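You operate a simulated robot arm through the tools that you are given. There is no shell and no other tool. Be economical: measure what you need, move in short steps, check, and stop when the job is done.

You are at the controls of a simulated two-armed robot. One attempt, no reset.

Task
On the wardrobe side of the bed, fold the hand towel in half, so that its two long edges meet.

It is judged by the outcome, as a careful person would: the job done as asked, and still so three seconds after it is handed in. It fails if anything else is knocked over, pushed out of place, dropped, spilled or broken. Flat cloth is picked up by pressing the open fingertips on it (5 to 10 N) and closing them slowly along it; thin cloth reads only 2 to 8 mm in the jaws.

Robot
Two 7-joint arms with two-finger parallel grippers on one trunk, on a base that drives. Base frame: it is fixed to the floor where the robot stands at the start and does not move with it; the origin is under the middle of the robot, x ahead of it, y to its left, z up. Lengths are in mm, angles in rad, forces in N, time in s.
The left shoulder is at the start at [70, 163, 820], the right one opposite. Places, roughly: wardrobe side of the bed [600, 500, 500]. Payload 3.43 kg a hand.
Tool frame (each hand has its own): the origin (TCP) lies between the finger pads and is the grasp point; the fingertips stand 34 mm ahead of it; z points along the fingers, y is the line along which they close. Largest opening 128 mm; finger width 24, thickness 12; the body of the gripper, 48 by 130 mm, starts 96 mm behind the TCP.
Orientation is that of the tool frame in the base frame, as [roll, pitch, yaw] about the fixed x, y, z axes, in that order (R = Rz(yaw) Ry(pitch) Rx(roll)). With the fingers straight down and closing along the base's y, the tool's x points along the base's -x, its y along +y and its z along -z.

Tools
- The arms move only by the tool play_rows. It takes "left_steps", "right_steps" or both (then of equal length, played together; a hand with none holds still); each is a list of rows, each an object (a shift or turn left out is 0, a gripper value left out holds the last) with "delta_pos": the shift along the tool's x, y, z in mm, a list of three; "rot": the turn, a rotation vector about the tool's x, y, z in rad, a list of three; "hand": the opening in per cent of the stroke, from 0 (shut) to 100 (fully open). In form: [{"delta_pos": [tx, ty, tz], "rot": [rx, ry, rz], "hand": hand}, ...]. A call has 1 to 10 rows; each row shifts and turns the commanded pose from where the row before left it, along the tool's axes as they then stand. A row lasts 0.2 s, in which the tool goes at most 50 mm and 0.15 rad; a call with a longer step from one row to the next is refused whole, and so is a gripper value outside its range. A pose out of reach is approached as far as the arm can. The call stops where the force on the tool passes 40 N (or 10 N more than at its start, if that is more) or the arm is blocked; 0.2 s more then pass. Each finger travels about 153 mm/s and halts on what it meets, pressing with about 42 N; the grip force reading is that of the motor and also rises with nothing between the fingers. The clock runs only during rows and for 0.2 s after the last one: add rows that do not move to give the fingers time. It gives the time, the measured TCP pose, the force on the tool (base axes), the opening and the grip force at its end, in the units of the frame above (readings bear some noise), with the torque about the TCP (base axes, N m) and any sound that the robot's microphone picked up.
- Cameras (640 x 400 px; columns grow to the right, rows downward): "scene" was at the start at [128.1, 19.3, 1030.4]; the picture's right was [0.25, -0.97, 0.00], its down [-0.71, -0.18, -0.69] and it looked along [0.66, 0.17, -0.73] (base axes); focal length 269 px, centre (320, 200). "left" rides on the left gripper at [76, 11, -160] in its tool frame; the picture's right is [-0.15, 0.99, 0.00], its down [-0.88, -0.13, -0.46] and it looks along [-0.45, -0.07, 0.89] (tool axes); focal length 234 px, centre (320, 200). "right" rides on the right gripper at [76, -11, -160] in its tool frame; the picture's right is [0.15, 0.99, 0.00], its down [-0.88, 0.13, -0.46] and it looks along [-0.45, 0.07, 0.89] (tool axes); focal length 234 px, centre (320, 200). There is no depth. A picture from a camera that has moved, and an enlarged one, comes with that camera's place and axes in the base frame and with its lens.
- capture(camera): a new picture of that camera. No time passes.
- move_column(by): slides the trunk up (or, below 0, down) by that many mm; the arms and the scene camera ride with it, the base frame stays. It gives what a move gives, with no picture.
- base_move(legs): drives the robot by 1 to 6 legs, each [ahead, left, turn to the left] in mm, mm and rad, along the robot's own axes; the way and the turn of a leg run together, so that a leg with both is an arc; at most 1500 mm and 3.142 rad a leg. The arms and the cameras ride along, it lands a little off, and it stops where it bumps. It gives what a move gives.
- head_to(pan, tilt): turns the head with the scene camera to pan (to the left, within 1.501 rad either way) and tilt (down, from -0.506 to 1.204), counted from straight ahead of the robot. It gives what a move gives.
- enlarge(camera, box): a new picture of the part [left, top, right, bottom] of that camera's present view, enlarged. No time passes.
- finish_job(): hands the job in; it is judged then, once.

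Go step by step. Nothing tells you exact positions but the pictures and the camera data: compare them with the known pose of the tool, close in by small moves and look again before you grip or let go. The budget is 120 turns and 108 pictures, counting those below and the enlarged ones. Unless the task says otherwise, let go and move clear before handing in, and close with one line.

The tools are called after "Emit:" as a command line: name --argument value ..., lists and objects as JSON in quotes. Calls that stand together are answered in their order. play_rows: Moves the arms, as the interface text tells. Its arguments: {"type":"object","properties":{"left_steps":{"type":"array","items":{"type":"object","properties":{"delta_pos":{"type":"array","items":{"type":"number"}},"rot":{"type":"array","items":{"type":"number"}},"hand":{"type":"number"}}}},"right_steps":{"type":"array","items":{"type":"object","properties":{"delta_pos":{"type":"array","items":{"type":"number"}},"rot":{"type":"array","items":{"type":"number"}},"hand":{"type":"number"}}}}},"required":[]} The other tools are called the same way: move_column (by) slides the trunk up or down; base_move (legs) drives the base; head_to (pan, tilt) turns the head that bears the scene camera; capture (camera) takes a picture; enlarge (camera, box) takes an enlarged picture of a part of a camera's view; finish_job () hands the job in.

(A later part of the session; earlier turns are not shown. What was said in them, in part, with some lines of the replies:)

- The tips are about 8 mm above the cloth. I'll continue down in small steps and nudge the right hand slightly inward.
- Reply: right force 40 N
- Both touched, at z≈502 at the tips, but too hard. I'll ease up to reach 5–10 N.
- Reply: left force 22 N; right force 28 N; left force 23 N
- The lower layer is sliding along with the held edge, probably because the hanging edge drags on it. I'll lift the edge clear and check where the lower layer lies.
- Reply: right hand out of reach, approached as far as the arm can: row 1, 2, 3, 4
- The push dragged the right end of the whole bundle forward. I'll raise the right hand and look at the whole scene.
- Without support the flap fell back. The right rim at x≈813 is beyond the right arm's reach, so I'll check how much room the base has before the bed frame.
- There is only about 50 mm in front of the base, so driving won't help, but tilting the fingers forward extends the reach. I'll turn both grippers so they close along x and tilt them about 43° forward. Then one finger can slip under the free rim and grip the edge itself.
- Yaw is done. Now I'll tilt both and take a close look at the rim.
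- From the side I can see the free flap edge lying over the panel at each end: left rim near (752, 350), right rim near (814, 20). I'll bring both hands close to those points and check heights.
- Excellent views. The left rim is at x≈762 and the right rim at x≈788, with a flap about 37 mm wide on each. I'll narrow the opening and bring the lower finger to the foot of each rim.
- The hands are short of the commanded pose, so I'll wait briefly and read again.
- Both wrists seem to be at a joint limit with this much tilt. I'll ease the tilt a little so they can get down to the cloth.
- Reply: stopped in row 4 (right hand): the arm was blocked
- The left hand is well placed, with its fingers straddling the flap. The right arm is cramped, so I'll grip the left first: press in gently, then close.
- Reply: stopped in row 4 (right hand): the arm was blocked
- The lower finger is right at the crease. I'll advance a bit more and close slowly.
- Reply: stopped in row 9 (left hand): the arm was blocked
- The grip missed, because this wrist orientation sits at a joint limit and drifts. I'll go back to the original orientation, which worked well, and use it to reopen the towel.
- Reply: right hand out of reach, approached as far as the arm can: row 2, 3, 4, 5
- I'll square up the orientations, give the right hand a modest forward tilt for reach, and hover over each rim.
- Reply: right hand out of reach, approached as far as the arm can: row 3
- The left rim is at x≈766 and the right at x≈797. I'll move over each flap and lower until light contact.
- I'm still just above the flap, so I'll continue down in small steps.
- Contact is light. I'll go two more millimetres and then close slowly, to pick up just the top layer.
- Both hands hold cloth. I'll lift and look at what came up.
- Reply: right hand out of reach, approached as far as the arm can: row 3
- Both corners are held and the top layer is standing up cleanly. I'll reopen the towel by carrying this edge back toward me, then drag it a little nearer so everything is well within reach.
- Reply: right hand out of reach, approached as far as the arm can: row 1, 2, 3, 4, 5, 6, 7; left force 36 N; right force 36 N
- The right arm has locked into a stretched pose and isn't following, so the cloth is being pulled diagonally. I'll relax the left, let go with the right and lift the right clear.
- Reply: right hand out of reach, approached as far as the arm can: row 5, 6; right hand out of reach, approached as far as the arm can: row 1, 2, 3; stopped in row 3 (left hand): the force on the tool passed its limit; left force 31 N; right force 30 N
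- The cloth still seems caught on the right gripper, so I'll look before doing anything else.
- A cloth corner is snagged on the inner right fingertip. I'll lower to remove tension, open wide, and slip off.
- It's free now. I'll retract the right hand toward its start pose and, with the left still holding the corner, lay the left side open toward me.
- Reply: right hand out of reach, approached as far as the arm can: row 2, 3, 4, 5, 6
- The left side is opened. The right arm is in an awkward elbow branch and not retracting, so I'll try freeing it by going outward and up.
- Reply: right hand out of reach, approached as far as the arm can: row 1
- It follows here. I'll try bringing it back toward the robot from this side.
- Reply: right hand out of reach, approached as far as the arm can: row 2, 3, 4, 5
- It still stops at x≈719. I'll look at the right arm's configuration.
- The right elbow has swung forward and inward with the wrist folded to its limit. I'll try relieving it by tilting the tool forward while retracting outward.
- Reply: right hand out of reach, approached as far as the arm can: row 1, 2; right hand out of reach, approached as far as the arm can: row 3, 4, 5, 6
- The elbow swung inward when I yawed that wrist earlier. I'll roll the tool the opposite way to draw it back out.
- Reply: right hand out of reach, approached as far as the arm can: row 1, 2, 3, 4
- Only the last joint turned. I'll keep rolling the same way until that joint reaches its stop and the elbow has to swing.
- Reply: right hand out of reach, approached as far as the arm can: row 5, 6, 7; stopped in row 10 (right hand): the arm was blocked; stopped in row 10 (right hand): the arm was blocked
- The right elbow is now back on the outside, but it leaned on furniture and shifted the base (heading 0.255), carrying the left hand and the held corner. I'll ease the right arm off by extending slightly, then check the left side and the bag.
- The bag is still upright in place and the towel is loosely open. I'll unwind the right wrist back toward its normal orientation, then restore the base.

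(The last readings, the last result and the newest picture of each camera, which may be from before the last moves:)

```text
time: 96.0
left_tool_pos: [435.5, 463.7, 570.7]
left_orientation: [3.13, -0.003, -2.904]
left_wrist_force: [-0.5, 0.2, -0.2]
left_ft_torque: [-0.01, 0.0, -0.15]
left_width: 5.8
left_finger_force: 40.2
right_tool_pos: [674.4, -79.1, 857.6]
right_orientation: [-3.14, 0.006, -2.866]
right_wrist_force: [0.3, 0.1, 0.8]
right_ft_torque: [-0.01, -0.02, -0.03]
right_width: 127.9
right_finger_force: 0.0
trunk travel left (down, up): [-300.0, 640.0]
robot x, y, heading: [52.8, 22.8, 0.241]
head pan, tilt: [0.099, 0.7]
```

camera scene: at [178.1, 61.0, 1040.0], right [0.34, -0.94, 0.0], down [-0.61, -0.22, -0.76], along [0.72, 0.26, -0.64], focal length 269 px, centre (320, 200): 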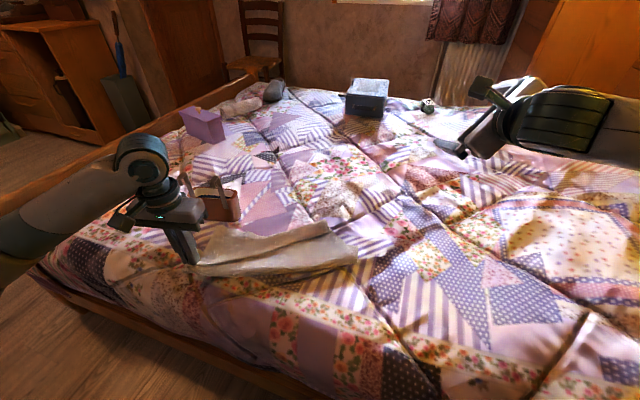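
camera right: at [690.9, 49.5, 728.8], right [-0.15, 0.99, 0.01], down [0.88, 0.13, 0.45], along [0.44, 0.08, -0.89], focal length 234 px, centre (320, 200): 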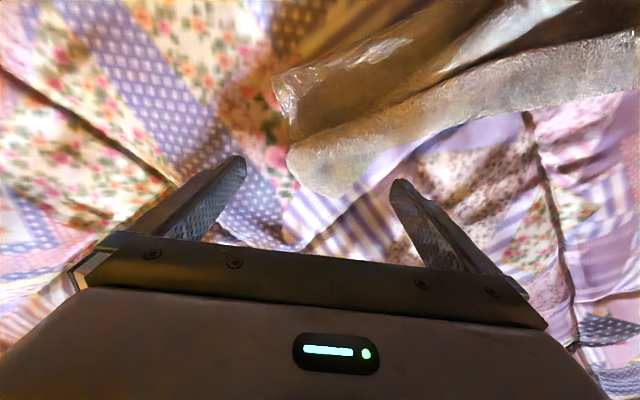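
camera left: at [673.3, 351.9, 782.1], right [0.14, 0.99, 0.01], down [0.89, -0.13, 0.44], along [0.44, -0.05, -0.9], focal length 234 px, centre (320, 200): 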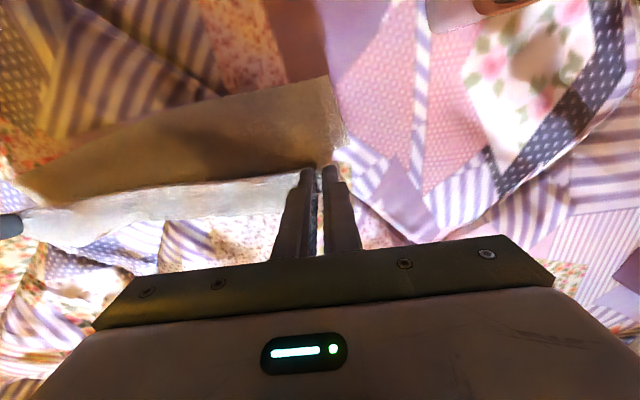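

The right arm is fully recovered. Now a close look at the towel's state.

Emit:
enlarge --camera "scene" --box '[160, 160, 400, 310]'

```text
2.67 times, centred on (280, 235) of scene
camera zoom: at [178.1, 61.0, 1040.0], right [0.34, -0.94, 0.0], down [-0.61, -0.22, -0.76], along [0.72, 0.26, -0.64], focal length 717 px, centre (427, 107)
```

zoom: 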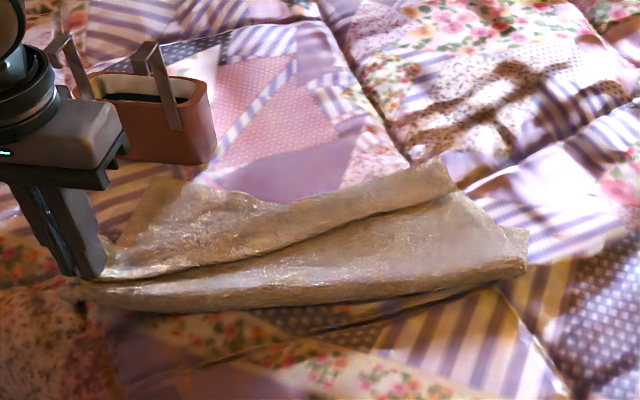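

The towel lies loosely folded, clear of the bag, with what looks like the free top-right corner at about (632, 124). I'll take that corner with the right hand so that I can open the towel properly with both hands.

Emit:
play_rows --right_steps '[{"delta_pos": [-2.5, 28, 35], "hand": 30}, {"delta_pos": [-2.5, 28, 35]}, {"delta_pos": [-2.5, 28, 35]}, {"delta_pos": [-2.5, 28, 35]}, {"delta_pos": [-2.5, 28, 35]}, {"delta_pos": [-2.5, 28, 35]}, {"delta_pos": [-2.5, 28, 35]}, {"delta_pos": [-2.5, 28, 35]}, {}]'

Emit:
capture --camera "right"

```text
time: 98.0
left_tool_pos: [436.0, 463.1, 571.2]
left_orientation: [3.132, -0.003, -2.903]
left_wrist_force: [1.2, 0.5, 0.0]
left_ft_torque: [0.04, -0.03, -0.11]
left_width: 6.0
left_finger_force: 40.0
right_tool_pos: [635.1, 141.0, 577.7]
right_orientation: [3.142, 0.009, -2.865]
right_wrist_force: [-0.1, 0.7, -0.1]
right_ft_torque: [0.0, 0.01, 0.04]
right_width: 38.4
right_finger_force: 0.0
trunk travel left (down, up): [-300.0, 640.0]
robot x, y, heading: [47.7, 20.3, 0.245]
head pan, tilt: [0.099, 0.7]
```

```text
14 pictures are left
camera right: at [563.0, 110.1, 736.4], right [-0.41, 0.91, 0.0], down [0.81, 0.36, 0.46], along [0.42, 0.19, -0.89], focal length 234 px, centre (320, 200)
```

right: 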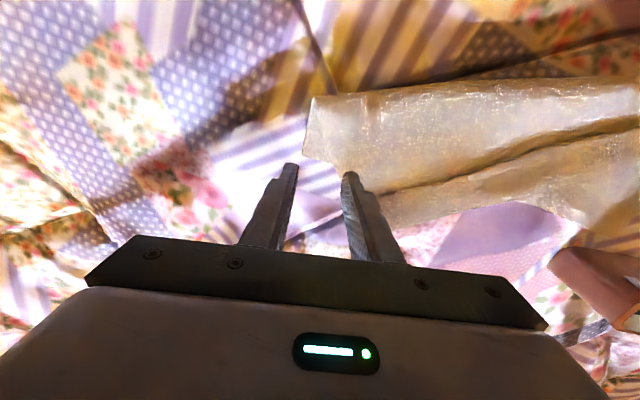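

The corner is confirmed at (632, 123). I'll shift inward so both fingertips land on cloth, then lower and pinch lightly.

Emit:
play_rows --right_steps '[{"delta_pos": [8, 22, 10], "hand": 28}, {"delta_pos": [0, 0, 12]}, {"delta_pos": [0, 0, 7]}, {"delta_pos": [0, 0, 4]}, {"delta_pos": [0, 0, 2]}, {}]'

```text
time: 99.4
left_tool_pos: [435.2, 462.8, 570.8]
left_orientation: [3.131, -0.001, -2.905]
left_wrist_force: [-0.3, 0.3, -0.3]
left_ft_torque: [0.01, 0.01, -0.11]
left_width: 5.9
left_finger_force: 39.8
right_tool_pos: [622.2, 160.8, 542.4]
right_orientation: [-3.141, 0.008, -2.866]
right_wrist_force: [0.1, -0.6, 1.3]
right_ft_torque: [0.02, 0.01, -0.01]
right_width: 35.7
right_finger_force: 0.0
trunk travel left (down, up): [-300.0, 640.0]
robot x, y, heading: [53.1, 21.9, 0.248]
head pan, tilt: [0.099, 0.7]
```

Emit:
play_rows --right_steps '[{"delta_pos": [0, 0, 1.5]}, {"hand": 24}, {"hand": 20}, {"hand": 15}, {"hand": 10}, {"hand": 5}, {"hand": 0}, {}, {"delta_pos": [0, 0, -20]}, {"delta_pos": [0, 0, -30]}]'

Emit:
enlarge --camera "scene" --box '[160, 160, 400, 310]'

```text
time: 101.6
left_tool_pos: [436.7, 462.3, 570.4]
left_orientation: [3.131, 0.001, -2.904]
left_wrist_force: [-0.1, -0.8, -1.3]
left_ft_torque: [-0.01, -0.03, -0.09]
left_width: 5.8
left_finger_force: 40.4
right_tool_pos: [622.5, 162.6, 591.0]
right_orientation: [-3.139, 0.009, -2.865]
right_wrist_force: [-1.2, 0.2, -0.2]
right_ft_torque: [0.04, 0.03, -0.01]
right_width: 4.0
right_finger_force: 38.9
trunk travel left (down, up): [-300.0, 640.0]
robot x, y, heading: [50.3, 19.0, 0.247]
head pan, tilt: [0.099, 0.7]
```

```text
2.67 times, centred on (280, 235) of scene
camera zoom: at [178.0, 61.2, 1039.9], right [0.34, -0.94, 0.0], down [-0.61, -0.22, -0.76], along [0.72, 0.26, -0.64], focal length 717 px, centre (427, 107)
```

zoom: 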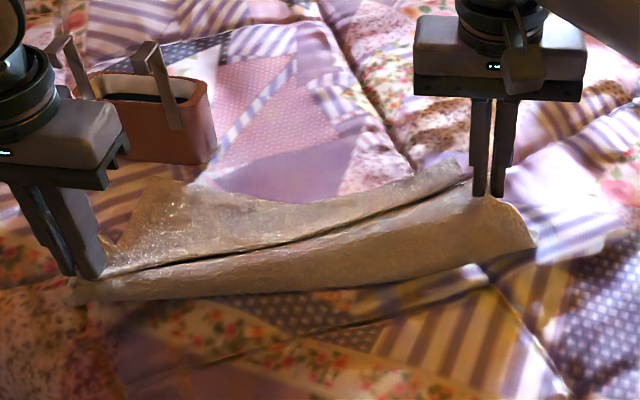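

The right hand holds the top layer. I'll carry both hands so the near edge becomes straight and parallel to the bed edge, shifting slightly away from the bag.

Emit:
play_rows --left_steps '[{"delta_pos": [-4.7, -6, -15]}, {"delta_pos": [-4.7, -10, -10]}, {"delta_pos": [-4.7, -18, 0]}, {"delta_pos": [-4.7, -18, 0]}, {"delta_pos": [-4.5, -18, 10]}, {"delta_pos": [0, 0, 10]}, {}]' --right_steps '[{"delta_pos": [30, -12, -30]}, {"delta_pos": [34, -12, -10]}, {"delta_pos": [34, -12, 5]}, {"delta_pos": [34, -8, 15]}, {"delta_pos": [33, 0, 20]}, {"delta_pos": [0, 0, 20]}, {}]'

Emit:
capture --camera "scene"

```text
time: 103.2
left_tool_pos: [476.8, 402.3, 575.2]
left_orientation: [3.133, -0.001, -2.904]
left_wrist_force: [0.3, -0.5, 0.1]
left_ft_torque: [0.02, 0.0, -0.12]
left_width: 5.9
left_finger_force: 39.8
right_tool_pos: [476.1, 73.5, 567.0]
right_orientation: [-3.139, 0.009, -2.866]
right_wrist_force: [0.0, 0.0, -1.0]
right_ft_torque: [0.06, 0.0, -0.02]
right_width: 4.0
right_finger_force: 38.1
trunk travel left (down, up): [-300.0, 640.0]
robot x, y, heading: [48.9, 20.3, 0.243]
head pan, tilt: [0.099, 0.7]
```

```text
12 pictures are left
camera scene: at [178.1, 61.1, 1040.0], right [0.34, -0.94, 0.0], down [-0.61, -0.22, -0.76], along [0.72, 0.26, -0.64], focal length 269 px, centre (320, 200)
```

scene: 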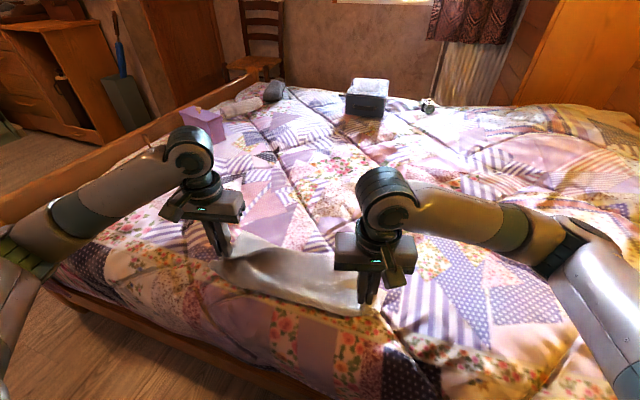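

I can see a much better approach. If the held edge finishes on the near side, the cloth extends forward in its natural direction with no curl. I'll raise the trunk so the towel hangs free, set its lower edge down at the near side, lay half forward, then bring the held edge back over it.

Emit:
move_column --by 275

Emit:
head_to --pan 0.1 --tilt 1.0

Emit:
capture --camera "scene"

```text
time: 106.0
left_tool_pos: [476.3, 401.9, 849.1]
left_orientation: [3.13, -0.001, -2.904]
left_wrist_force: [0.5, -0.2, 0.1]
left_ft_torque: [-0.02, 0.02, -0.12]
left_width: 5.8
left_finger_force: 40.3
right_tool_pos: [476.2, 74.3, 841.7]
right_orientation: [-3.139, 0.01, -2.866]
right_wrist_force: [-0.5, -0.5, 0.3]
right_ft_torque: [0.0, -0.01, -0.03]
right_width: 3.8
right_finger_force: 38.3
trunk travel left (down, up): [-575.0, 365.0]
robot x, y, heading: [45.6, 19.7, 0.246]
head pan, tilt: [0.099, 0.7]
```

```text
time: 106.8
left_tool_pos: [476.7, 402.8, 849.7]
left_orientation: [3.131, -0.003, -2.904]
left_wrist_force: [-0.3, 0.6, -0.4]
left_ft_torque: [-0.01, 0.02, -0.1]
left_width: 5.7
left_finger_force: 40.5
right_tool_pos: [476.1, 73.8, 843.6]
right_orientation: [-3.141, 0.01, -2.865]
right_wrist_force: [0.7, 0.1, -0.6]
right_ft_torque: [0.02, 0.02, 0.0]
right_width: 4.3
right_finger_force: 37.9
trunk travel left (down, up): [-575.0, 365.0]
robot x, y, heading: [47.4, 19.5, 0.247]
head pan, tilt: [0.099, 1.0]
```

```text
11 pictures are left
camera scene: at [163.8, 56.0, 1291.7], right [0.34, -0.94, 0.0], down [-0.79, -0.28, -0.54], along [0.51, 0.18, -0.84], focal length 269 px, centre (320, 200)
```

scene: 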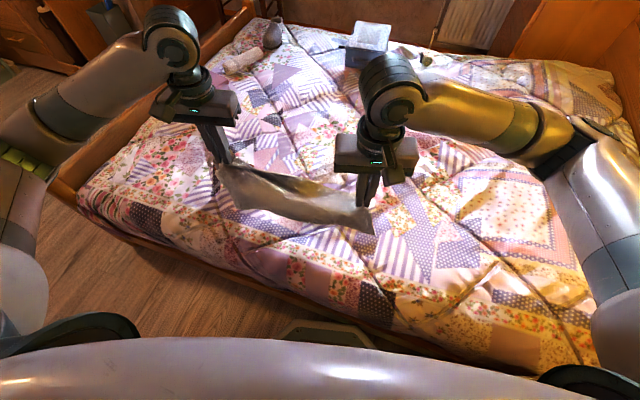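

The towel is off the bed and hanging. I'll look closely to see whether it hangs as a single layer.

Emit:
enlarge --camera "scene" --box '[190, 130, 400, 261]'

```text
3.05 times, centred on (295, 196) of scene
camera zoom: at [163.8, 56.0, 1291.7], right [0.34, -0.94, 0.0], down [-0.79, -0.28, -0.54], along [0.51, 0.18, -0.84], focal length 819 px, centre (396, 214)
```

zoom: 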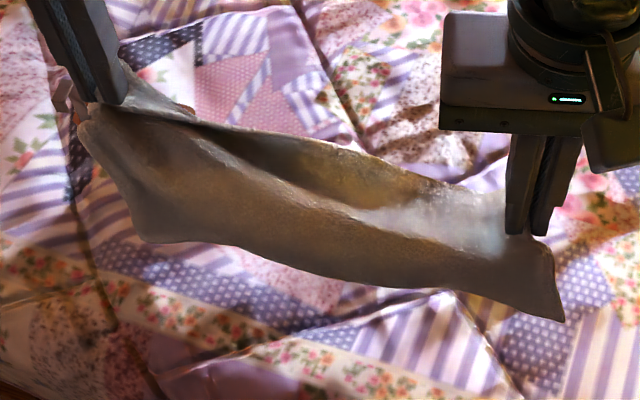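

It seems to hang as a half-folded pouch with both long edges near the top. I'll check from the left hand's camera.

Emit:
capture --camera "left"

```text
9 pictures are left
camera left: at [401.6, 392.9, 1009.2], right [-0.09, 1.0, 0.01], down [0.89, 0.08, 0.45], along [0.45, 0.05, -0.89], focal length 234 px, centre (320, 200)
```

left: 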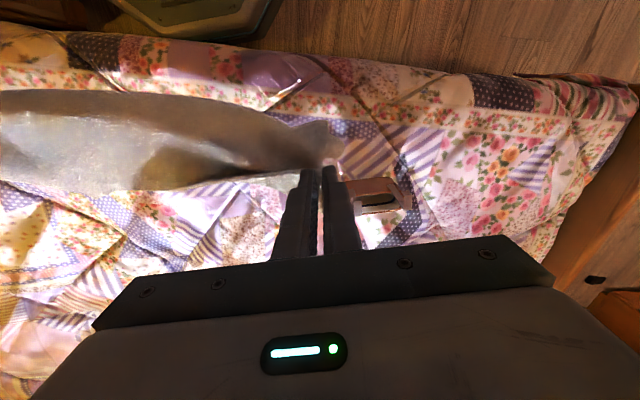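

I can't fully resolve the layers while it hangs, so I'll lay it down in the natural direction: forward first, then lower while drawing back. After that I'll view it from above.

Emit:
play_rows --left_steps '[{"delta_pos": [-37, -9, 0]}, {"delta_pos": [-37, -9, 0]}, {"delta_pos": [-37, -9, 0]}, {"delta_pos": [-37, -9, 0]}, {"delta_pos": [-37, -9, 0]}, {}, {}]' --right_steps '[{"delta_pos": [-36.6, -10.4, 0]}, {"delta_pos": [-36.6, -10.4, 0]}, {"delta_pos": [-36.6, -10.4, 0]}, {"delta_pos": [-36.6, -10.4, 0]}, {"delta_pos": [-36.6, -10.4, 0]}, {}, {}]'

Emit:
move_column --by -120

Emit:
capture --camera "scene"

```text
time: 108.4
left_tool_pos: [669.3, 402.8, 849.4]
left_orientation: [3.131, -0.002, -2.906]
left_wrist_force: [0.6, 0.0, 0.1]
left_ft_torque: [0.0, -0.04, -0.11]
left_width: 5.7
left_finger_force: 40.3
right_tool_pos: [667.3, 73.8, 843.6]
right_orientation: [-3.139, 0.008, -2.865]
right_wrist_force: [0.0, 0.3, 0.4]
right_ft_torque: [0.03, 0.01, 0.02]
right_width: 4.0
right_finger_force: 38.6
trunk travel left (down, up): [-575.0, 365.0]
robot x, y, heading: [50.3, 25.6, 0.246]
head pan, tilt: [0.099, 1.0]
```

```text
time: 109.9
left_tool_pos: [667.5, 402.4, 730.3]
left_orientation: [3.129, 0.0, -2.905]
left_wrist_force: [-0.1, 0.2, 0.4]
left_ft_torque: [0.0, -0.04, -0.17]
left_width: 5.8
left_finger_force: 39.8
right_tool_pos: [666.0, 74.2, 725.6]
right_orientation: [-3.141, 0.008, -2.866]
right_wrist_force: [0.3, 0.2, 0.3]
right_ft_torque: [0.01, -0.01, 0.0]
right_width: 4.0
right_finger_force: 38.6
trunk travel left (down, up): [-455.0, 485.0]
robot x, y, heading: [50.4, 23.5, 0.253]
head pan, tilt: [0.099, 1.0]
```

```text
8 pictures are left
camera scene: at [163.5, 55.9, 1171.7], right [0.34, -0.94, 0.0], down [-0.79, -0.28, -0.54], along [0.51, 0.18, -0.84], focal length 269 px, centre (320, 200)
```

scene: 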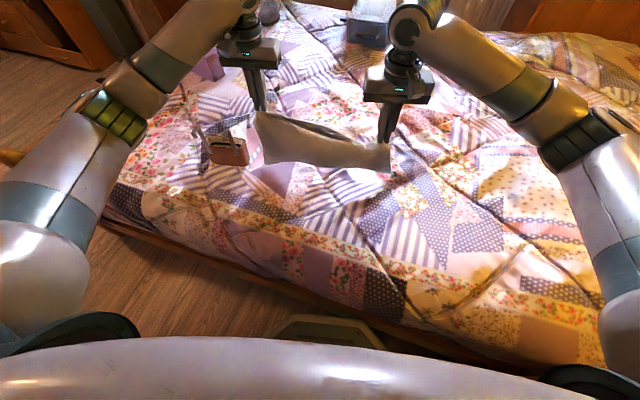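

It's hanging close to the bag on the left, so I'll first shift away (−y 45 mm), then lower in stages while drawing back.

Emit:
play_rows --left_steps '[{"delta_pos": [5.3, -22, 0]}, {"delta_pos": [5.3, -22, 0]}, {}]' --right_steps '[{"delta_pos": [6.1, -21.7, 0]}, {"delta_pos": [6.1, -21.7, 0]}, {}]'

Emit:
move_column --by -70

Emit:
play_rows --left_steps '[{"delta_pos": [29, 7, 15]}, {"delta_pos": [29, 7, 15]}, {"delta_pos": [29, 7, 15]}, {"delta_pos": [29, 7, 15]}, {"delta_pos": [29, 7, 15]}, {"delta_pos": [24, 6, 12]}, {}]' --right_steps '[{"delta_pos": [29, 8, 15]}, {"delta_pos": [29, 8, 15]}, {"delta_pos": [29, 8, 15]}, {"delta_pos": [29, 8, 15]}, {"delta_pos": [29, 8, 15]}, {"delta_pos": [24, 7, 12]}, {}]'

Emit:
capture --camera "scene"

```text
time: 110.7
left_tool_pos: [668.5, 358.1, 730.9]
left_orientation: [3.132, -0.003, -2.904]
left_wrist_force: [1.0, -0.1, 0.0]
left_ft_torque: [0.02, 0.01, -0.14]
left_width: 5.7
left_finger_force: 40.1
right_tool_pos: [666.0, 29.8, 724.5]
right_orientation: [-3.139, 0.008, -2.866]
right_wrist_force: [0.6, 0.3, -0.3]
right_ft_torque: [-0.03, 0.0, 0.02]
right_width: 4.2
right_finger_force: 38.2
trunk travel left (down, up): [-455.0, 485.0]
robot x, y, heading: [49.9, 21.2, 0.243]
head pan, tilt: [0.099, 1.0]
```

```text
time: 111.8
left_tool_pos: [667.5, 357.6, 659.6]
left_orientation: [3.133, 0.0, -2.903]
left_wrist_force: [0.4, -0.5, 0.3]
left_ft_torque: [-0.01, -0.02, -0.13]
left_width: 5.7
left_finger_force: 39.8
right_tool_pos: [665.4, 30.0, 653.5]
right_orientation: [-3.139, 0.01, -2.866]
right_wrist_force: [0.3, 0.8, -0.5]
right_ft_torque: [0.01, -0.02, 0.0]
right_width: 4.1
right_finger_force: 38.5
trunk travel left (down, up): [-385.0, 555.0]
robot x, y, heading: [49.2, 19.1, 0.244]
head pan, tilt: [0.099, 1.0]
```

```text
time: 113.4
left_tool_pos: [494.2, 358.5, 574.0]
left_orientation: [3.131, 0.001, -2.904]
left_wrist_force: [0.4, -0.6, 0.0]
left_ft_torque: [-0.02, -0.02, -0.15]
left_width: 6.2
left_finger_force: 39.8
right_tool_pos: [491.1, 25.8, 565.8]
right_orientation: [-3.14, 0.008, -2.866]
right_wrist_force: [0.8, 0.7, 0.9]
right_ft_torque: [0.01, -0.03, 0.04]
right_width: 3.8
right_finger_force: 38.5
trunk travel left (down, up): [-385.0, 555.0]
robot x, y, heading: [50.1, 16.8, 0.251]
head pan, tilt: [0.099, 1.0]
```

```text
7 pictures are left
camera scene: at [163.8, 55.9, 1101.6], right [0.34, -0.94, 0.0], down [-0.79, -0.28, -0.54], along [0.51, 0.18, -0.84], focal length 269 px, centre (320, 200)
```

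scene: 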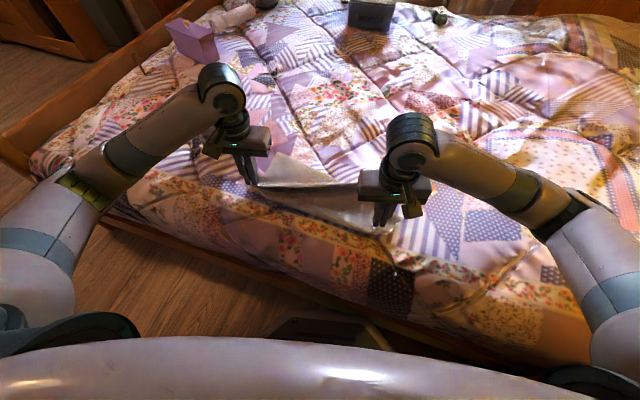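

Emit:
enlarge --camera "scene" --box '[220, 130, 420, 255]'

```text
3.20 times, centred on (320, 192) of scene
camera zoom: at [163.8, 55.9, 1101.6], right [0.34, -0.94, 0.0], down [-0.79, -0.28, -0.54], along [0.51, 0.18, -0.84], focal length 860 px, centre (320, 224)
```

zoom: 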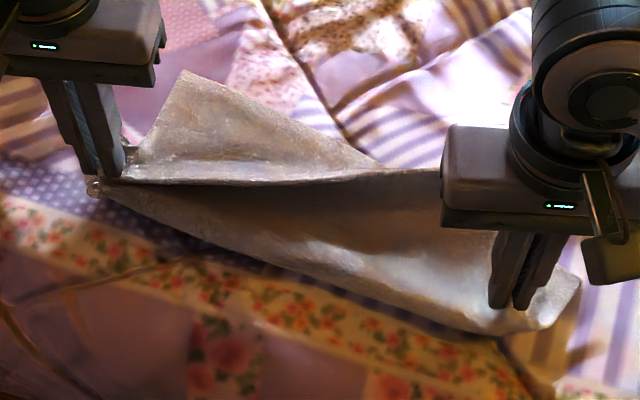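

Now it's clear. The fold line lies straight at x≈494 across the full length, the bottom layer reaches x≈646, and only the top-left corner in my left hand is still back. The right hand holds the fold end and serves as an anchor. I'll lower the right and swing the left corner forward over the bottom-left corner, tilting to reduce curl.

Emit:
play_rows --left_steps '[{"delta_pos": [-15, -3, -40]}, {"delta_pos": [-35, -7, -25]}, {"delta_pos": [-38, -7, 0]}, {"delta_pos": [-38, -7, 5], "rot": [0, 0.15, 0]}, {"delta_pos": [-32, -7, 8], "rot": [0, 0.15, 0]}, {"rot": [0, 0.15, 0]}, {"rot": [0, 0.15, 0]}, {}]' --right_steps '[{"delta_pos": [0, 0, 8]}, {"delta_pos": [0, 0, 8]}, {"delta_pos": [0, 0, 4]}, {}, {}, {}, {}, {}]'

```text
time: 115.2
left_tool_pos: [652.9, 366.1, 621.3]
left_orientation: [3.132, -0.601, -2.9]
left_wrist_force: [-1.3, -2.5, -0.8]
left_ft_torque: [-0.09, 0.06, -0.04]
left_width: 6.0
left_finger_force: 40.1
right_tool_pos: [492.5, 28.8, 546.6]
right_orientation: [-3.139, 0.009, -2.867]
right_wrist_force: [1.2, 3.1, 0.0]
right_ft_torque: [0.09, -0.04, -0.07]
right_width: 4.0
right_finger_force: 38.1
trunk travel left (down, up): [-385.0, 555.0]
robot x, y, heading: [49.8, 17.2, 0.247]
head pan, tilt: [0.099, 1.0]
```

The tilt works, so I'll add a bit more and lower the corner onto the bottom layer.

Emit:
play_rows --left_steps '[{"rot": [0, 0.15, 0]}, {"rot": [0, 0.15, 0]}, {"delta_pos": [-27.4, 0, 21.8]}, {"delta_pos": [-27.4, 0, 21.8]}, {"delta_pos": [-9.4, 0, 7.5]}, {}]'

Emit:
enlarge --camera "scene" --box '[200, 110, 420, 247]'

```text
time: 116.6
left_tool_pos: [615.5, 353.5, 548.4]
left_orientation: [3.125, -0.848, -2.894]
left_wrist_force: [-0.5, 0.3, 0.7]
left_ft_torque: [-0.11, -0.02, -0.04]
left_width: 5.6
left_finger_force: 39.3
left hand out of reach, approached as far as the arm can: row 1, 2, 4
right_tool_pos: [492.7, 27.0, 545.6]
right_orientation: [-3.139, 0.008, -2.868]
right_wrist_force: [-0.4, 0.1, 0.7]
right_ft_torque: [0.03, 0.01, -0.04]
right_width: 3.7
right_finger_force: 38.8
trunk travel left (down, up): [-385.0, 555.0]
robot x, y, heading: [49.8, 19.4, 0.248]
head pan, tilt: [0.099, 1.0]
```

```text
2.91 times, centred on (310, 178) of scene
camera zoom: at [163.7, 56.0, 1101.6], right [0.34, -0.94, 0.0], down [-0.79, -0.28, -0.54], along [0.51, 0.18, -0.84], focal length 782 px, centre (349, 262)
```

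zoom: 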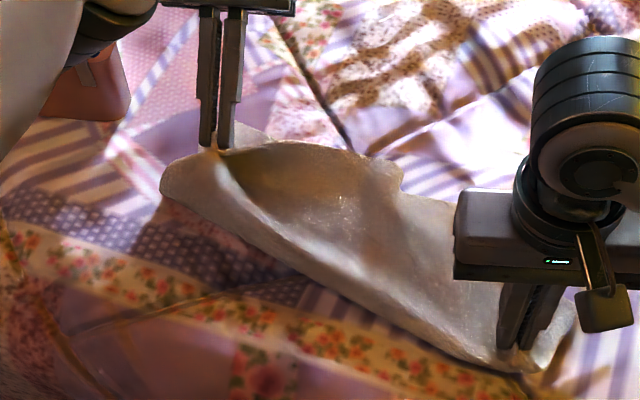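

The tilt limited reach, so I'll reduce it to let the hand come forward to the bottom corner, then set down.

Emit:
play_rows --left_steps '[{"delta_pos": [20, 0, -16]}, {"rot": [0, -0.15, 0]}, {"rot": [0, -0.15, 0]}, {"rot": [0, -0.15, 0]}, {"delta_pos": [-12, 5, 0]}, {"delta_pos": [-6, 5, 12]}, {"delta_pos": [-3, 0, 7]}, {}]'

```text
time: 118.4
left_tool_pos: [625.2, 367.0, 549.0]
left_orientation: [3.13, -0.397, -2.901]
left_wrist_force: [-0.1, 0.0, 8.1]
left_ft_torque: [-0.12, 0.0, -0.03]
left_width: 5.6
left_finger_force: 39.4
right_tool_pos: [493.2, 27.5, 545.0]
right_orientation: [-3.14, 0.008, -2.866]
right_wrist_force: [0.5, 0.3, 0.1]
right_ft_torque: [0.0, -0.01, -0.02]
right_width: 4.0
right_finger_force: 38.2
trunk travel left (down, up): [-385.0, 555.0]
robot x, y, heading: [48.7, 20.8, 0.244]
head pan, tilt: [0.099, 1.0]
```

Contact at tip x≈612. I'll lift slightly and carry it about 30 mm further forward, then set down.

Emit:
play_rows --left_steps '[{"delta_pos": [4, 0, -10]}, {"delta_pos": [-14, -4, -6]}, {"delta_pos": [-14, -4, -6]}, {"delta_pos": [-6, -2, -2]}, {"delta_pos": [-4, 0, 8]}, {}]'

Emit:
capture --camera "left"

```text
time: 119.8
left_tool_pos: [663.7, 364.2, 549.2]
left_orientation: [3.131, -0.397, -2.901]
left_wrist_force: [-1.1, -3.5, 1.1]
left_ft_torque: [-0.21, 0.05, 0.02]
left_width: 5.4
left_finger_force: 40.0
right_tool_pos: [492.4, 28.6, 546.3]
right_orientation: [-3.14, 0.009, -2.867]
right_wrist_force: [1.7, 1.7, 0.4]
right_ft_torque: [0.11, -0.04, -0.03]
right_width: 3.8
right_finger_force: 38.6
trunk travel left (down, up): [-385.0, 555.0]
robot x, y, heading: [47.7, 20.6, 0.251]
head pan, tilt: [0.099, 1.0]
```

```text
4 pictures are left
camera left: at [654.6, 370.3, 726.1], right [-0.1, 0.99, -0.05], down [0.99, 0.1, 0.08], along [0.08, -0.04, -1.0], focal length 234 px, centre (320, 200)
```

left: 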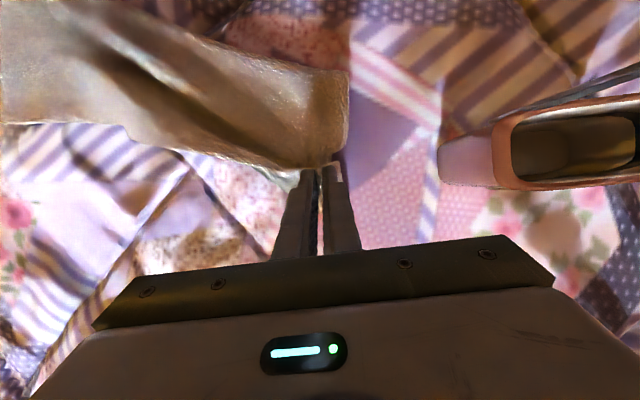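

Seen from straight above, the top edge now lies over the bottom corner at x≈640, and the bag is clear. I'll lower the last bit, release both hands gently and lift away.

Emit:
play_rows --left_steps '[{"delta_pos": [-2, 0, 4]}, {"hand": 6}, {"hand": 14}, {"hand": 22}, {"delta_pos": [0, 0, -20]}, {"delta_pos": [0, 0, -40]}, {"delta_pos": [0, 0, -40]}, {"rot": [0, -0.15, 0]}, {"rot": [0, -0.15, 0]}, {"rot": [0, -0.1, 0]}]' --right_steps '[{"delta_pos": [0, 0, 3]}, {"hand": 6}, {"hand": 14}, {"hand": 22}, {"delta_pos": [0, 0, -20]}, {"delta_pos": [0, 0, -40]}, {"delta_pos": [0, -30, -40]}, {"delta_pos": [0, -40, 0]}, {"delta_pos": [0, -40, 0]}, {"delta_pos": [0, -40, 0]}]'

Emit:
play_rows --left_steps '[{"delta_pos": [40, 0, -20]}, {"delta_pos": [40, 10, 0]}, {"delta_pos": [40, 20, 0]}, {"delta_pos": [40, 20, 0]}, {}]'

Emit:
capture --camera "scene"

```text
time: 122.0
left_tool_pos: [701.8, 374.3, 638.4]
left_orientation: [3.131, 0.003, -2.903]
left_wrist_force: [0.3, 0.2, 0.0]
left_ft_torque: [0.0, 0.02, 0.0]
left_width: 28.2
left_finger_force: 0.0
right_tool_pos: [533.1, -114.9, 642.8]
right_orientation: [-3.141, 0.01, -2.864]
right_wrist_force: [0.7, 0.5, 0.2]
right_ft_torque: [-0.03, -0.01, 0.02]
right_width: 28.1
right_finger_force: 0.1
trunk travel left (down, up): [-385.0, 555.0]
robot x, y, heading: [49.2, 18.6, 0.246]
head pan, tilt: [0.099, 1.0]
```

```text
time: 123.2
left_tool_pos: [535.0, 381.7, 656.3]
left_orientation: [3.132, 0.001, -2.906]
left_wrist_force: [-0.8, -0.6, 0.3]
left_ft_torque: [-0.04, -0.01, 0.01]
left_width: 28.3
left_finger_force: 0.1
right_tool_pos: [532.8, -114.1, 643.0]
right_orientation: [-3.139, 0.009, -2.868]
right_wrist_force: [-0.8, 0.0, -0.9]
right_ft_torque: [0.01, -0.03, 0.0]
right_width: 28.3
right_finger_force: 0.1
trunk travel left (down, up): [-385.0, 555.0]
robot x, y, heading: [49.2, 18.5, 0.249]
head pan, tilt: [0.099, 1.0]
```

```text
3 pictures are left
camera scene: at [163.9, 55.7, 1101.6], right [0.34, -0.94, 0.0], down [-0.79, -0.28, -0.54], along [0.51, 0.18, -0.84], focal length 269 px, centre (320, 200)
```

scene: 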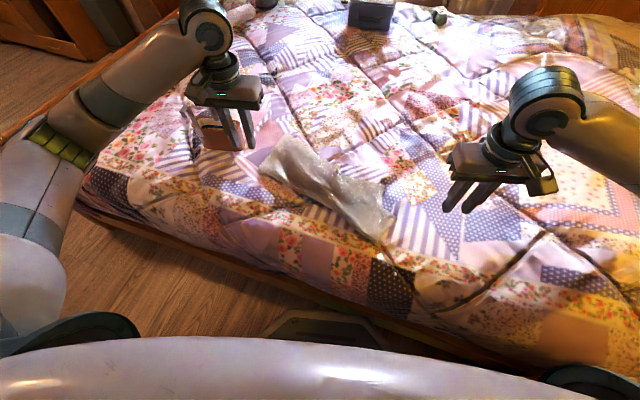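

Emit:
enlarge --camera "scene" --box '[240, 120, 410, 255]'

```text
2.96 times, centred on (325, 188) of scene
camera zoom: at [163.9, 55.7, 1101.6], right [0.34, -0.94, 0.0], down [-0.79, -0.28, -0.54], along [0.51, 0.18, -0.84], focal length 797 px, centre (305, 237)
```

zoom: 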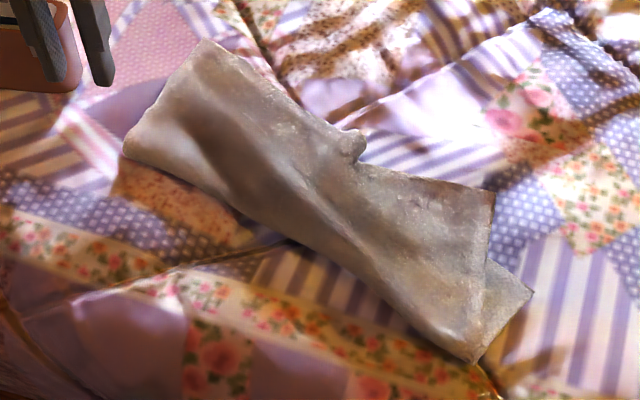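

The towel is folded, but the layers are skewed. At the right end the bottom layer's corner sticks out near (538, −20), only about 83 mm from the fold, while the top layer reaches about 157 mm. I'll pinch that exposed bottom corner and pull it forward to line up, first checking from above.

Emit:
play_rows --right_steps '[{"delta_pos": [-7, 25.5, 10], "hand": 22}, {"delta_pos": [-7, 25.5, 18]}, {"delta_pos": [-7, 25.5, 20]}, {"delta_pos": [-7, 25.5, 20]}, {}, {}]'

Emit:
capture --camera "right"

```text
time: 124.6
left_tool_pos: [535.4, 383.1, 657.8]
left_orientation: [3.13, 0.002, -2.904]
left_wrist_force: [0.6, 0.1, -0.3]
left_ft_torque: [-0.01, 0.02, 0.01]
left_width: 28.1
left_finger_force: 0.0
right_tool_pos: [530.7, -10.5, 576.5]
right_orientation: [-3.141, 0.007, -2.865]
right_wrist_force: [-0.1, 0.4, -0.1]
right_ft_torque: [0.01, -0.02, -0.01]
right_width: 28.3
right_finger_force: 0.0
trunk travel left (down, up): [-385.0, 555.0]
robot x, y, heading: [44.9, 22.2, 0.25]
head pan, tilt: [0.099, 1.0]
```

```text
1 pictures are left
camera right: at [458.8, -42.5, 735.1], right [-0.41, 0.91, 0.0], down [0.81, 0.36, 0.46], along [0.42, 0.19, -0.89], focal length 234 px, centre (320, 200)
```

right: 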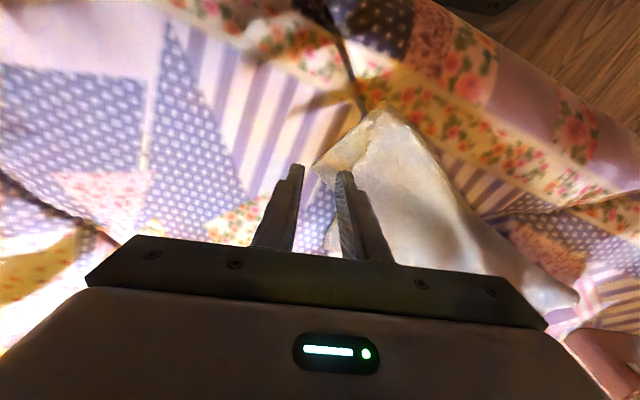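

The corner is at (533, −14). I'll shift slightly inward, lower to light contact and pinch it.

Emit:
play_rows --right_steps '[{"delta_pos": [8, 11, 10]}, {"delta_pos": [0, 0, 14]}, {"delta_pos": [0, 0, 8]}, {"delta_pos": [0, 0, 4]}, {"delta_pos": [0, 0, 2]}, {}]'

```text
time: 126.0
left_tool_pos: [535.9, 382.5, 658.5]
left_orientation: [3.132, 0.002, -2.905]
left_wrist_force: [0.9, 0.0, 0.9]
left_ft_torque: [0.02, 0.0, -0.02]
left_width: 28.3
left_finger_force: 0.0
right_tool_pos: [519.5, -1.8, 538.3]
right_orientation: [3.14, 0.011, -2.865]
right_wrist_force: [-1.7, -2.2, 11.6]
right_ft_torque: [0.21, 0.1, 0.07]
right_width: 27.4
right_finger_force: 0.1
trunk travel left (down, up): [-385.0, 555.0]
robot x, y, heading: [46.2, 19.7, 0.246]
head pan, tilt: [0.099, 1.0]
```

Emit:
play_rows --right_steps '[{"hand": 18}, {"hand": 14}, {"hand": 10}, {"hand": 6}, {"hand": 0}, {}, {}, {"delta_pos": [0, 0, -6]}, {}]'

Emit:
play_rows --right_steps '[{"delta_pos": [-14, -8, 0]}, {"delta_pos": [-14, -8, 0]}, {"delta_pos": [-14, -8, 0]}, {"delta_pos": [-13, -8, 0]}, {}]'

```text
time: 128.0
left_tool_pos: [536.3, 381.9, 657.0]
left_orientation: [3.132, 0.001, -2.906]
left_wrist_force: [0.0, -0.6, 0.4]
left_ft_torque: [-0.01, 0.03, 0.0]
left_width: 28.3
left_finger_force: 0.0
right_tool_pos: [521.2, -2.4, 543.1]
right_orientation: [-3.141, 0.008, -2.868]
right_wrist_force: [0.1, -0.6, 0.7]
right_ft_torque: [0.0, 0.01, -0.02]
right_width: 3.4
right_finger_force: 38.0
trunk travel left (down, up): [-385.0, 555.0]
robot x, y, heading: [48.4, 22.1, 0.245]
head pan, tilt: [0.099, 1.0]
```

```text
time: 129.2
left_tool_pos: [535.7, 383.4, 657.1]
left_orientation: [3.132, 0.002, -2.903]
left_wrist_force: [-1.0, 0.4, -0.6]
left_ft_torque: [0.0, 0.0, 0.0]
left_width: 28.4
left_finger_force: 0.1
right_tool_pos: [583.3, -18.3, 545.5]
right_orientation: [-3.14, 0.008, -2.866]
right_wrist_force: [0.3, 1.1, 0.2]
right_ft_torque: [0.0, 0.03, 0.03]
right_width: 3.2
right_finger_force: 37.7
trunk travel left (down, up): [-385.0, 555.0]
robot x, y, heading: [48.6, 19.6, 0.249]
head pan, tilt: [0.099, 1.0]
```

The bottom corner pulled forward smoothly to about the right depth. I'll release, move clear, and use the last picture to decide the final correction.

Emit:
play_rows --right_steps '[{"delta_pos": [0, 0, 4], "hand": 6}, {"hand": 14}, {"hand": 22}, {"delta_pos": [0, 0, -20]}, {"delta_pos": [0, 0, -40]}, {"delta_pos": [0, -35, -30]}, {"delta_pos": [0, -45, 0]}, {"delta_pos": [0, -45, 0]}, {"delta_pos": [0, -45, 0]}, {}]' --left_steps '[{"delta_pos": [20, 20, 0]}, {"delta_pos": [20, 20, 0]}, {}, {}, {}, {}, {}, {}, {}, {}]'

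Emit:
enlarge --camera "scene" --box '[230, 110, 430, 250]'

```text
time: 131.4
left_tool_pos: [487.5, 413.3, 659.5]
left_orientation: [3.131, 0.002, -2.905]
left_wrist_force: [0.0, 0.3, -0.2]
left_ft_torque: [-0.04, -0.02, 0.02]
left_width: 28.0
left_finger_force: 0.1
right_tool_pos: [628.2, -180.9, 629.2]
right_orientation: [-3.141, 0.009, -2.866]
right_wrist_force: [0.6, -0.2, -0.4]
right_ft_torque: [0.03, -0.02, 0.02]
right_width: 28.3
right_finger_force: 0.1
trunk travel left (down, up): [-385.0, 555.0]
robot x, y, heading: [47.8, 17.3, 0.249]
head pan, tilt: [0.099, 1.0]
```

```text
2.86 times, centred on (330, 180) of scene
camera zoom: at [163.7, 56.1, 1101.6], right [0.34, -0.94, 0.0], down [-0.79, -0.28, -0.54], along [0.51, 0.18, -0.84], focal length 768 px, centre (291, 257)
```

zoom: 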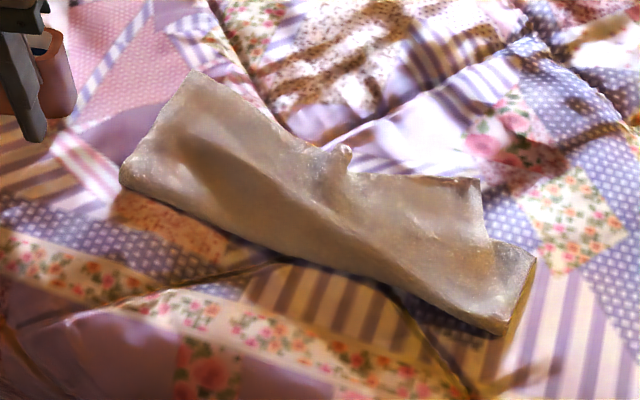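

Now the top-right corner sits at (677, 39) and the bottom-right corner at (602, −28). I'll pinch the overhanging top corner, which is a single layer over the bed there, and carry it onto the bottom corner.

Emit:
play_rows --right_steps '[{"delta_pos": [-12, 27.5, 0]}, {"delta_pos": [-12, 27.5, 0]}, {"delta_pos": [-12, 27.5, 0]}, {"delta_pos": [-12, 27.5, 0]}, {"delta_pos": [-12, 27.5, 14]}, {"delta_pos": [-12, 27.5, 20]}, {"delta_pos": [-12, 27.5, 20]}, {"delta_pos": [-13, 27.5, 22]}, {"delta_pos": [0, 0, 12]}, {}]'

Emit:
play_rows --right_steps '[{"delta_pos": [0, 0, 2]}, {"delta_pos": [0, 0, 2]}, {}]'

```text
time: 133.6
left_tool_pos: [488.4, 414.2, 657.7]
left_orientation: [3.132, 0.003, -2.904]
left_wrist_force: [-0.4, 0.1, 0.0]
left_ft_torque: [0.03, 0.02, 0.01]
left_width: 28.2
left_finger_force: 0.0
right_tool_pos: [661.1, 59.2, 541.5]
right_orientation: [-3.14, 0.009, -2.866]
right_wrist_force: [-0.1, 0.4, -0.7]
right_ft_torque: [0.0, -0.03, 0.03]
right_width: 28.0
right_finger_force: 0.1
trunk travel left (down, up): [-385.0, 555.0]
robot x, y, heading: [44.6, 21.6, 0.244]
head pan, tilt: [0.099, 1.0]
```

```text
time: 134.4
left_tool_pos: [488.2, 413.6, 657.6]
left_orientation: [3.13, 0.003, -2.906]
left_wrist_force: [0.0, 0.4, -0.3]
left_ft_torque: [0.01, -0.02, -0.02]
left_width: 28.3
left_finger_force: 0.1
right_tool_pos: [662.0, 56.9, 539.4]
right_orientation: [-3.138, 0.01, -2.866]
right_wrist_force: [-0.2, 0.9, 1.3]
right_ft_torque: [0.05, 0.01, 0.01]
right_width: 28.3
right_finger_force: 0.2
trunk travel left (down, up): [-385.0, 555.0]
robot x, y, heading: [48.1, 18.2, 0.248]
head pan, tilt: [0.099, 1.0]
```

Emit:
play_rows --right_steps '[{"delta_pos": [0, 0, 2]}, {}]'

```text
time: 135.0
left_tool_pos: [487.4, 414.4, 657.9]
left_orientation: [3.131, 0.001, -2.903]
left_wrist_force: [0.2, -0.4, -0.3]
left_ft_torque: [0.01, -0.01, 0.01]
left_width: 28.0
left_finger_force: 0.0
right_tool_pos: [661.5, 57.4, 537.7]
right_orientation: [-3.14, 0.009, -2.864]
right_wrist_force: [-2.1, -0.8, 5.5]
right_ft_torque: [0.05, 0.11, 0.02]
right_width: 28.2
right_finger_force: 0.6
trunk travel left (down, up): [-385.0, 555.0]
robot x, y, heading: [45.8, 22.5, 0.241]
head pan, tilt: [0.099, 1.0]
```

Emit:
play_rows --right_steps '[{"hand": 18}, {"hand": 13}, {"hand": 8}, {"hand": 4}, {"hand": 0}, {}, {}, {"delta_pos": [0, 0, -20]}, {"delta_pos": [10, -6, -20]}, {}]'

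Emit:
play_rows --right_steps '[{"delta_pos": [24, -12, -5]}, {"delta_pos": [24, -12, 0]}, {"delta_pos": [22, -11, 0]}, {"rot": [0, 0, 0.15]}, {"rot": [0, 0, 0.15]}, {"rot": [0, 0, 0.15]}, {"delta_pos": [0, 0, 18]}, {"delta_pos": [0, 0, 15]}, {}]'

```text
time: 137.2
left_tool_pos: [487.4, 414.7, 658.8]
left_orientation: [3.131, 0.001, -2.903]
left_wrist_force: [0.7, -0.3, -0.3]
left_ft_torque: [-0.01, 0.0, -0.01]
left_width: 28.1
left_finger_force: 0.0
right_tool_pos: [654.3, 50.2, 577.6]
right_orientation: [-3.141, 0.009, -2.865]
right_wrist_force: [1.0, -0.1, -0.5]
right_ft_torque: [0.04, 0.01, 0.0]
right_width: 3.5
right_finger_force: 37.7
trunk travel left (down, up): [-385.0, 555.0]
robot x, y, heading: [47.7, 19.3, 0.246]
head pan, tilt: [0.099, 1.0]
```

```text
time: 139.2
left_tool_pos: [487.2, 414.8, 657.5]
left_orientation: [3.131, 0.001, -2.903]
left_wrist_force: [0.6, 0.6, -0.4]
left_ft_torque: [-0.02, 0.01, 0.0]
left_width: 28.3
left_finger_force: 0.0
right_tool_pos: [596.5, -6.2, 548.3]
right_orientation: [3.138, 0.01, 2.966]
right_wrist_force: [0.3, -0.2, 0.7]
right_ft_torque: [-0.02, 0.0, 0.04]
right_width: 3.5
right_finger_force: 38.4
trunk travel left (down, up): [-385.0, 555.0]
robot x, y, heading: [50.1, 21.8, 0.251]
head pan, tilt: [0.099, 1.0]
```

The right corner is in place. By the same geometry the top-left corner, seen at (715, 366), overhangs the bottom-left corner (about (642, 360)) by the same amount. I'll keep the right corner held while the left hand pinches the overhang at about (702, 342).

Emit:
play_rows --left_steps '[{"delta_pos": [-32, -20, 0], "hand": 22}, {"delta_pos": [-32, -20, 0]}, {"delta_pos": [-32, -20, 0]}, {"delta_pos": [-32, -20, 10]}, {"delta_pos": [-32, -20, 25]}, {"delta_pos": [-32, -20, 30]}, {"delta_pos": [0, 0, 30]}, {"delta_pos": [0, 0, 14]}, {"delta_pos": [0, 0, 6]}, {}]'

Emit:
play_rows --left_steps '[{"delta_pos": [0, 0, 2]}, {"delta_pos": [0, 0, 1.5]}, {}]'

```text
time: 141.4
left_tool_pos: [700.3, 342.6, 542.1]
left_orientation: [3.131, 0.001, -2.904]
left_wrist_force: [0.0, 0.5, -1.2]
left_ft_torque: [-0.01, 0.0, 0.0]
left_width: 28.0
left_finger_force: 0.0
right_tool_pos: [597.0, -5.0, 548.1]
right_orientation: [3.14, 0.01, 2.968]
right_wrist_force: [-0.4, -0.4, 0.4]
right_ft_torque: [-0.01, 0.0, 0.06]
right_width: 3.5
right_finger_force: 38.3
trunk travel left (down, up): [-385.0, 555.0]
robot x, y, heading: [50.5, 17.9, 0.243]
head pan, tilt: [0.099, 1.0]
```

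```text
time: 142.2
left_tool_pos: [700.9, 344.0, 540.0]
left_orientation: [3.131, 0.001, -2.903]
left_wrist_force: [0.3, 0.2, -0.2]
left_ft_torque: [0.01, -0.02, 0.02]
left_width: 28.4
left_finger_force: 0.1
right_tool_pos: [598.5, -4.4, 547.8]
right_orientation: [3.14, 0.009, 2.965]
right_wrist_force: [-0.4, -0.4, 0.5]
right_ft_torque: [0.0, 0.0, 0.06]
right_width: 3.2
right_finger_force: 38.0
trunk travel left (down, up): [-385.0, 555.0]
robot x, y, heading: [48.2, 20.3, 0.245]
head pan, tilt: [0.099, 1.0]
```

Emit:
play_rows --left_steps '[{"delta_pos": [0, 0, 2]}, {"delta_pos": [0, 0, 1]}, {}]'

```text
time: 143.0
left_tool_pos: [701.0, 342.6, 537.4]
left_orientation: [3.133, 0.001, -2.905]
left_wrist_force: [-3.9, 0.1, 7.6]
left_ft_torque: [-0.15, 0.13, -0.05]
left_width: 27.7
left_finger_force: 0.0
right_tool_pos: [597.1, -6.6, 548.4]
right_orientation: [3.138, 0.009, 2.966]
right_wrist_force: [0.6, -0.2, 0.1]
right_ft_torque: [-0.01, 0.02, 0.08]
right_width: 3.2
right_finger_force: 38.1
trunk travel left (down, up): [-385.0, 555.0]
robot x, y, heading: [49.3, 16.6, 0.244]
head pan, tilt: [0.099, 1.0]
```

Contact is 7.6 N. I'll close and lift.

Emit:
play_rows --left_steps '[{"hand": 18}, {"hand": 13}, {"hand": 8}, {"hand": 4}, {"hand": 0}, {}, {}, {"delta_pos": [0, 0, -20]}, {"delta_pos": [8, 2, -20]}, {}]'

```text
time: 145.2
left_tool_pos: [694.3, 342.5, 575.0]
left_orientation: [3.132, 0.002, -2.903]
left_wrist_force: [-0.3, -0.4, 0.2]
left_ft_torque: [0.01, -0.04, -0.01]
left_width: 2.1
left_finger_force: 37.3
right_tool_pos: [596.0, -5.4, 548.9]
right_orientation: [-3.141, 0.009, 2.968]
right_wrist_force: [0.7, -0.5, 0.5]
right_ft_torque: [0.0, 0.05, 0.07]
right_width: 3.5
right_finger_force: 38.1
trunk travel left (down, up): [-385.0, 555.0]
robot x, y, heading: [44.7, 19.1, 0.248]
head pan, tilt: [0.099, 1.0]
```

It's holding cloth at 2.1 mm. I'll carry it back onto the bottom-left corner and lower, keeping the hem taut between both hands.

Emit:
play_rows --left_steps '[{"delta_pos": [21, 6, 0]}, {"delta_pos": [21, 6, 0]}, {"delta_pos": [20, 6, 0]}, {"delta_pos": [0, 0, 14]}, {"delta_pos": [0, 0, 13]}, {}]'

```text
time: 146.6
left_tool_pos: [628.7, 347.2, 548.7]
left_orientation: [3.13, 0.002, -2.904]
left_wrist_force: [-0.6, -0.9, 2.2]
left_ft_torque: [-0.05, 0.03, -0.01]
left_width: 2.5
left_finger_force: 37.1
right_tool_pos: [597.8, -5.1, 548.7]
right_orientation: [3.138, 0.009, 2.965]
right_wrist_force: [-0.1, -0.6, 0.2]
right_ft_torque: [0.02, 0.02, 0.09]
right_width: 3.3
right_finger_force: 37.8
trunk travel left (down, up): [-385.0, 555.0]
robot x, y, heading: [45.6, 22.4, 0.244]
head pan, tilt: [0.099, 1.0]
```

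I'll stretch the hem slightly to straighten it, then check the force.

Emit:
play_rows --left_steps '[{"delta_pos": [0, 6, 0]}, {"delta_pos": [0, 6, 0]}, {}]'

```text
time: 147.4
left_tool_pos: [626.5, 357.3, 548.4]
left_orientation: [3.133, 0.001, -2.903]
left_wrist_force: [1.1, -1.2, 2.1]
left_ft_torque: [-0.07, 0.01, -0.01]
left_width: 2.3
left_finger_force: 37.1
right_tool_pos: [596.7, -4.4, 547.5]
right_orientation: [3.137, 0.008, 2.968]
right_wrist_force: [0.3, 1.0, 0.4]
right_ft_torque: [0.01, -0.01, 0.06]
right_width: 3.1
right_finger_force: 38.0
trunk travel left (down, up): [-385.0, 555.0]
robot x, y, heading: [48.0, 20.7, 0.251]
head pan, tilt: [0.099, 1.0]
```

The hem is nearly taut. I'll lower the last few millimetres and release both corners gently.

Emit:
play_rows --left_steps '[{"delta_pos": [0, 0, 3]}, {"hand": 4}, {"hand": 10}, {"hand": 18}, {}, {"delta_pos": [0, 0, -15]}, {"delta_pos": [0, 0, -30]}, {"delta_pos": [0, 0, -30]}, {}]' --right_steps '[{"delta_pos": [0, 0, 5]}, {"hand": 4}, {"hand": 10}, {"hand": 18}, {}, {"delta_pos": [0, 0, -15]}, {"delta_pos": [0, 0, -30]}, {"delta_pos": [0, 0, -30]}, {}]'

```text
time: 149.4
left_tool_pos: [627.3, 356.2, 620.8]
left_orientation: [3.13, 0.0, -2.905]
left_wrist_force: [-0.8, -0.4, -1.0]
left_ft_torque: [0.0, -0.02, 0.01]
left_width: 23.0
left_finger_force: 0.1
right_tool_pos: [597.7, -5.4, 616.6]
right_orientation: [3.139, 0.007, 2.968]
right_wrist_force: [-0.4, 0.5, -0.1]
right_ft_torque: [-0.02, 0.02, -0.02]
right_width: 22.9
right_finger_force: 0.0
trunk travel left (down, up): [-385.0, 555.0]
robot x, y, heading: [50.5, 20.7, 0.249]
head pan, tilt: [0.099, 1.0]
```

Both corners are released. Next I'll flatten the bulge near the fold with a light, low wipe toward the near side, starting mid-depth so the hems aren't dragged.

Emit:
play_rows --left_steps '[{"delta_pos": [17, -18.5, 0], "hand": 100}, {"delta_pos": [17, -18.5, 0]}, {"delta_pos": [17, -18.5, 0]}, {"delta_pos": [0, 0, 35]}, {"delta_pos": [0, 0, 28]}, {"delta_pos": [0, 0, 8]}, {}]' --right_steps '[{"delta_pos": [17, 24, 0], "hand": 100}, {"delta_pos": [17, 24, 0]}, {"delta_pos": [17, 24, 0]}, {"delta_pos": [0, 0, 35]}, {"delta_pos": [0, 0, 24]}, {"delta_pos": [0, 0, 8]}, {}]'

```text
time: 151.0
left_tool_pos: [589.2, 292.5, 550.3]
left_orientation: [3.131, 0.0, -2.905]
left_wrist_force: [0.5, -0.4, 0.4]
left_ft_torque: [0.0, 0.01, -0.02]
left_width: 127.9
left_finger_force: 0.1
right_tool_pos: [558.4, 77.0, 549.8]
right_orientation: [3.139, 0.009, 2.967]
right_wrist_force: [0.5, 1.2, 0.1]
right_ft_torque: [0.0, -0.02, 0.03]
right_width: 128.0
right_finger_force: 0.0
trunk travel left (down, up): [-385.0, 555.0]
robot x, y, heading: [47.6, 20.7, 0.242]
head pan, tilt: [0.099, 1.0]
```

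Emit:
play_rows --left_steps '[{"delta_pos": [15, 3.5, 0]}, {"delta_pos": [15, 3.5, 0]}, {"delta_pos": [15, 3.5, 0]}, {"delta_pos": [15, 3.5, 0]}, {"delta_pos": [15, 3.5, 0]}, {"delta_pos": [12, 3, 0]}, {}]' --right_steps '[{"delta_pos": [14, -2.5, 0]}, {"delta_pos": [14, -2.5, 0]}, {"delta_pos": [14, -2.5, 0]}, {"delta_pos": [14, -2.5, 0]}, {"delta_pos": [14, -2.5, 0]}, {"delta_pos": [12, -2, 0]}, {}]'

```text
time: 152.6
left_tool_pos: [499.7, 290.4, 549.0]
left_orientation: [3.132, 0.001, -2.904]
left_wrist_force: [-0.5, 0.0, -0.9]
left_ft_torque: [0.03, 0.02, 0.01]
left_width: 128.1
left_finger_force: 0.1
right_tool_pos: [477.4, 76.2, 550.5]
right_orientation: [3.14, 0.008, 2.968]
right_wrist_force: [0.2, -0.1, 0.2]
right_ft_torque: [0.0, -0.02, 0.0]
right_width: 128.0
right_finger_force: 0.2
trunk travel left (down, up): [-385.0, 555.0]
robot x, y, heading: [47.9, 19.1, 0.244]
head pan, tilt: [0.099, 1.0]
```

That wipe went through with no resistance. I have no pictures left to confirm the result, so I'll raise both hands well clear and hand in.

Emit:
play_rows --left_steps '[{"delta_pos": [0, 0, -30]}, {"delta_pos": [0, 0, -40]}, {"delta_pos": [0, 0, -40]}, {"delta_pos": [0, 0, -40]}, {}, {}]' --right_steps '[{"delta_pos": [0, 0, -30]}, {"delta_pos": [0, 0, -40]}, {"delta_pos": [0, 0, -40]}, {"delta_pos": [0, 0, -40]}, {}, {}]'

Emit:
finish_job

```text
time: 154.0
left_tool_pos: [499.5, 288.6, 698.6]
left_orientation: [3.132, 0.003, -2.904]
left_wrist_force: [0.2, 0.2, 0.1]
left_ft_torque: [-0.02, 0.0, -0.02]
left_width: 128.0
left_finger_force: 0.0
right_tool_pos: [474.8, 75.8, 700.1]
right_orientation: [3.14, 0.008, 2.966]
right_wrist_force: [-0.4, 0.2, -0.4]
right_ft_torque: [0.01, 0.01, 0.0]
right_width: 128.2
right_finger_force: 0.0
trunk travel left (down, up): [-385.0, 555.0]
robot x, y, heading: [50.8, 21.8, 0.239]
head pan, tilt: [0.099, 1.0]
```

```text
The job is handed in.
```

I folded the towel and set the top long edge where I worked out the bottom one to be, then handed it in unconfirmed: I had no pictures left for the final corner moves. My right elbow also leaned on furniture and shifted the base. The bag and the box were in place in later pictures, but I didn't check the furniture.
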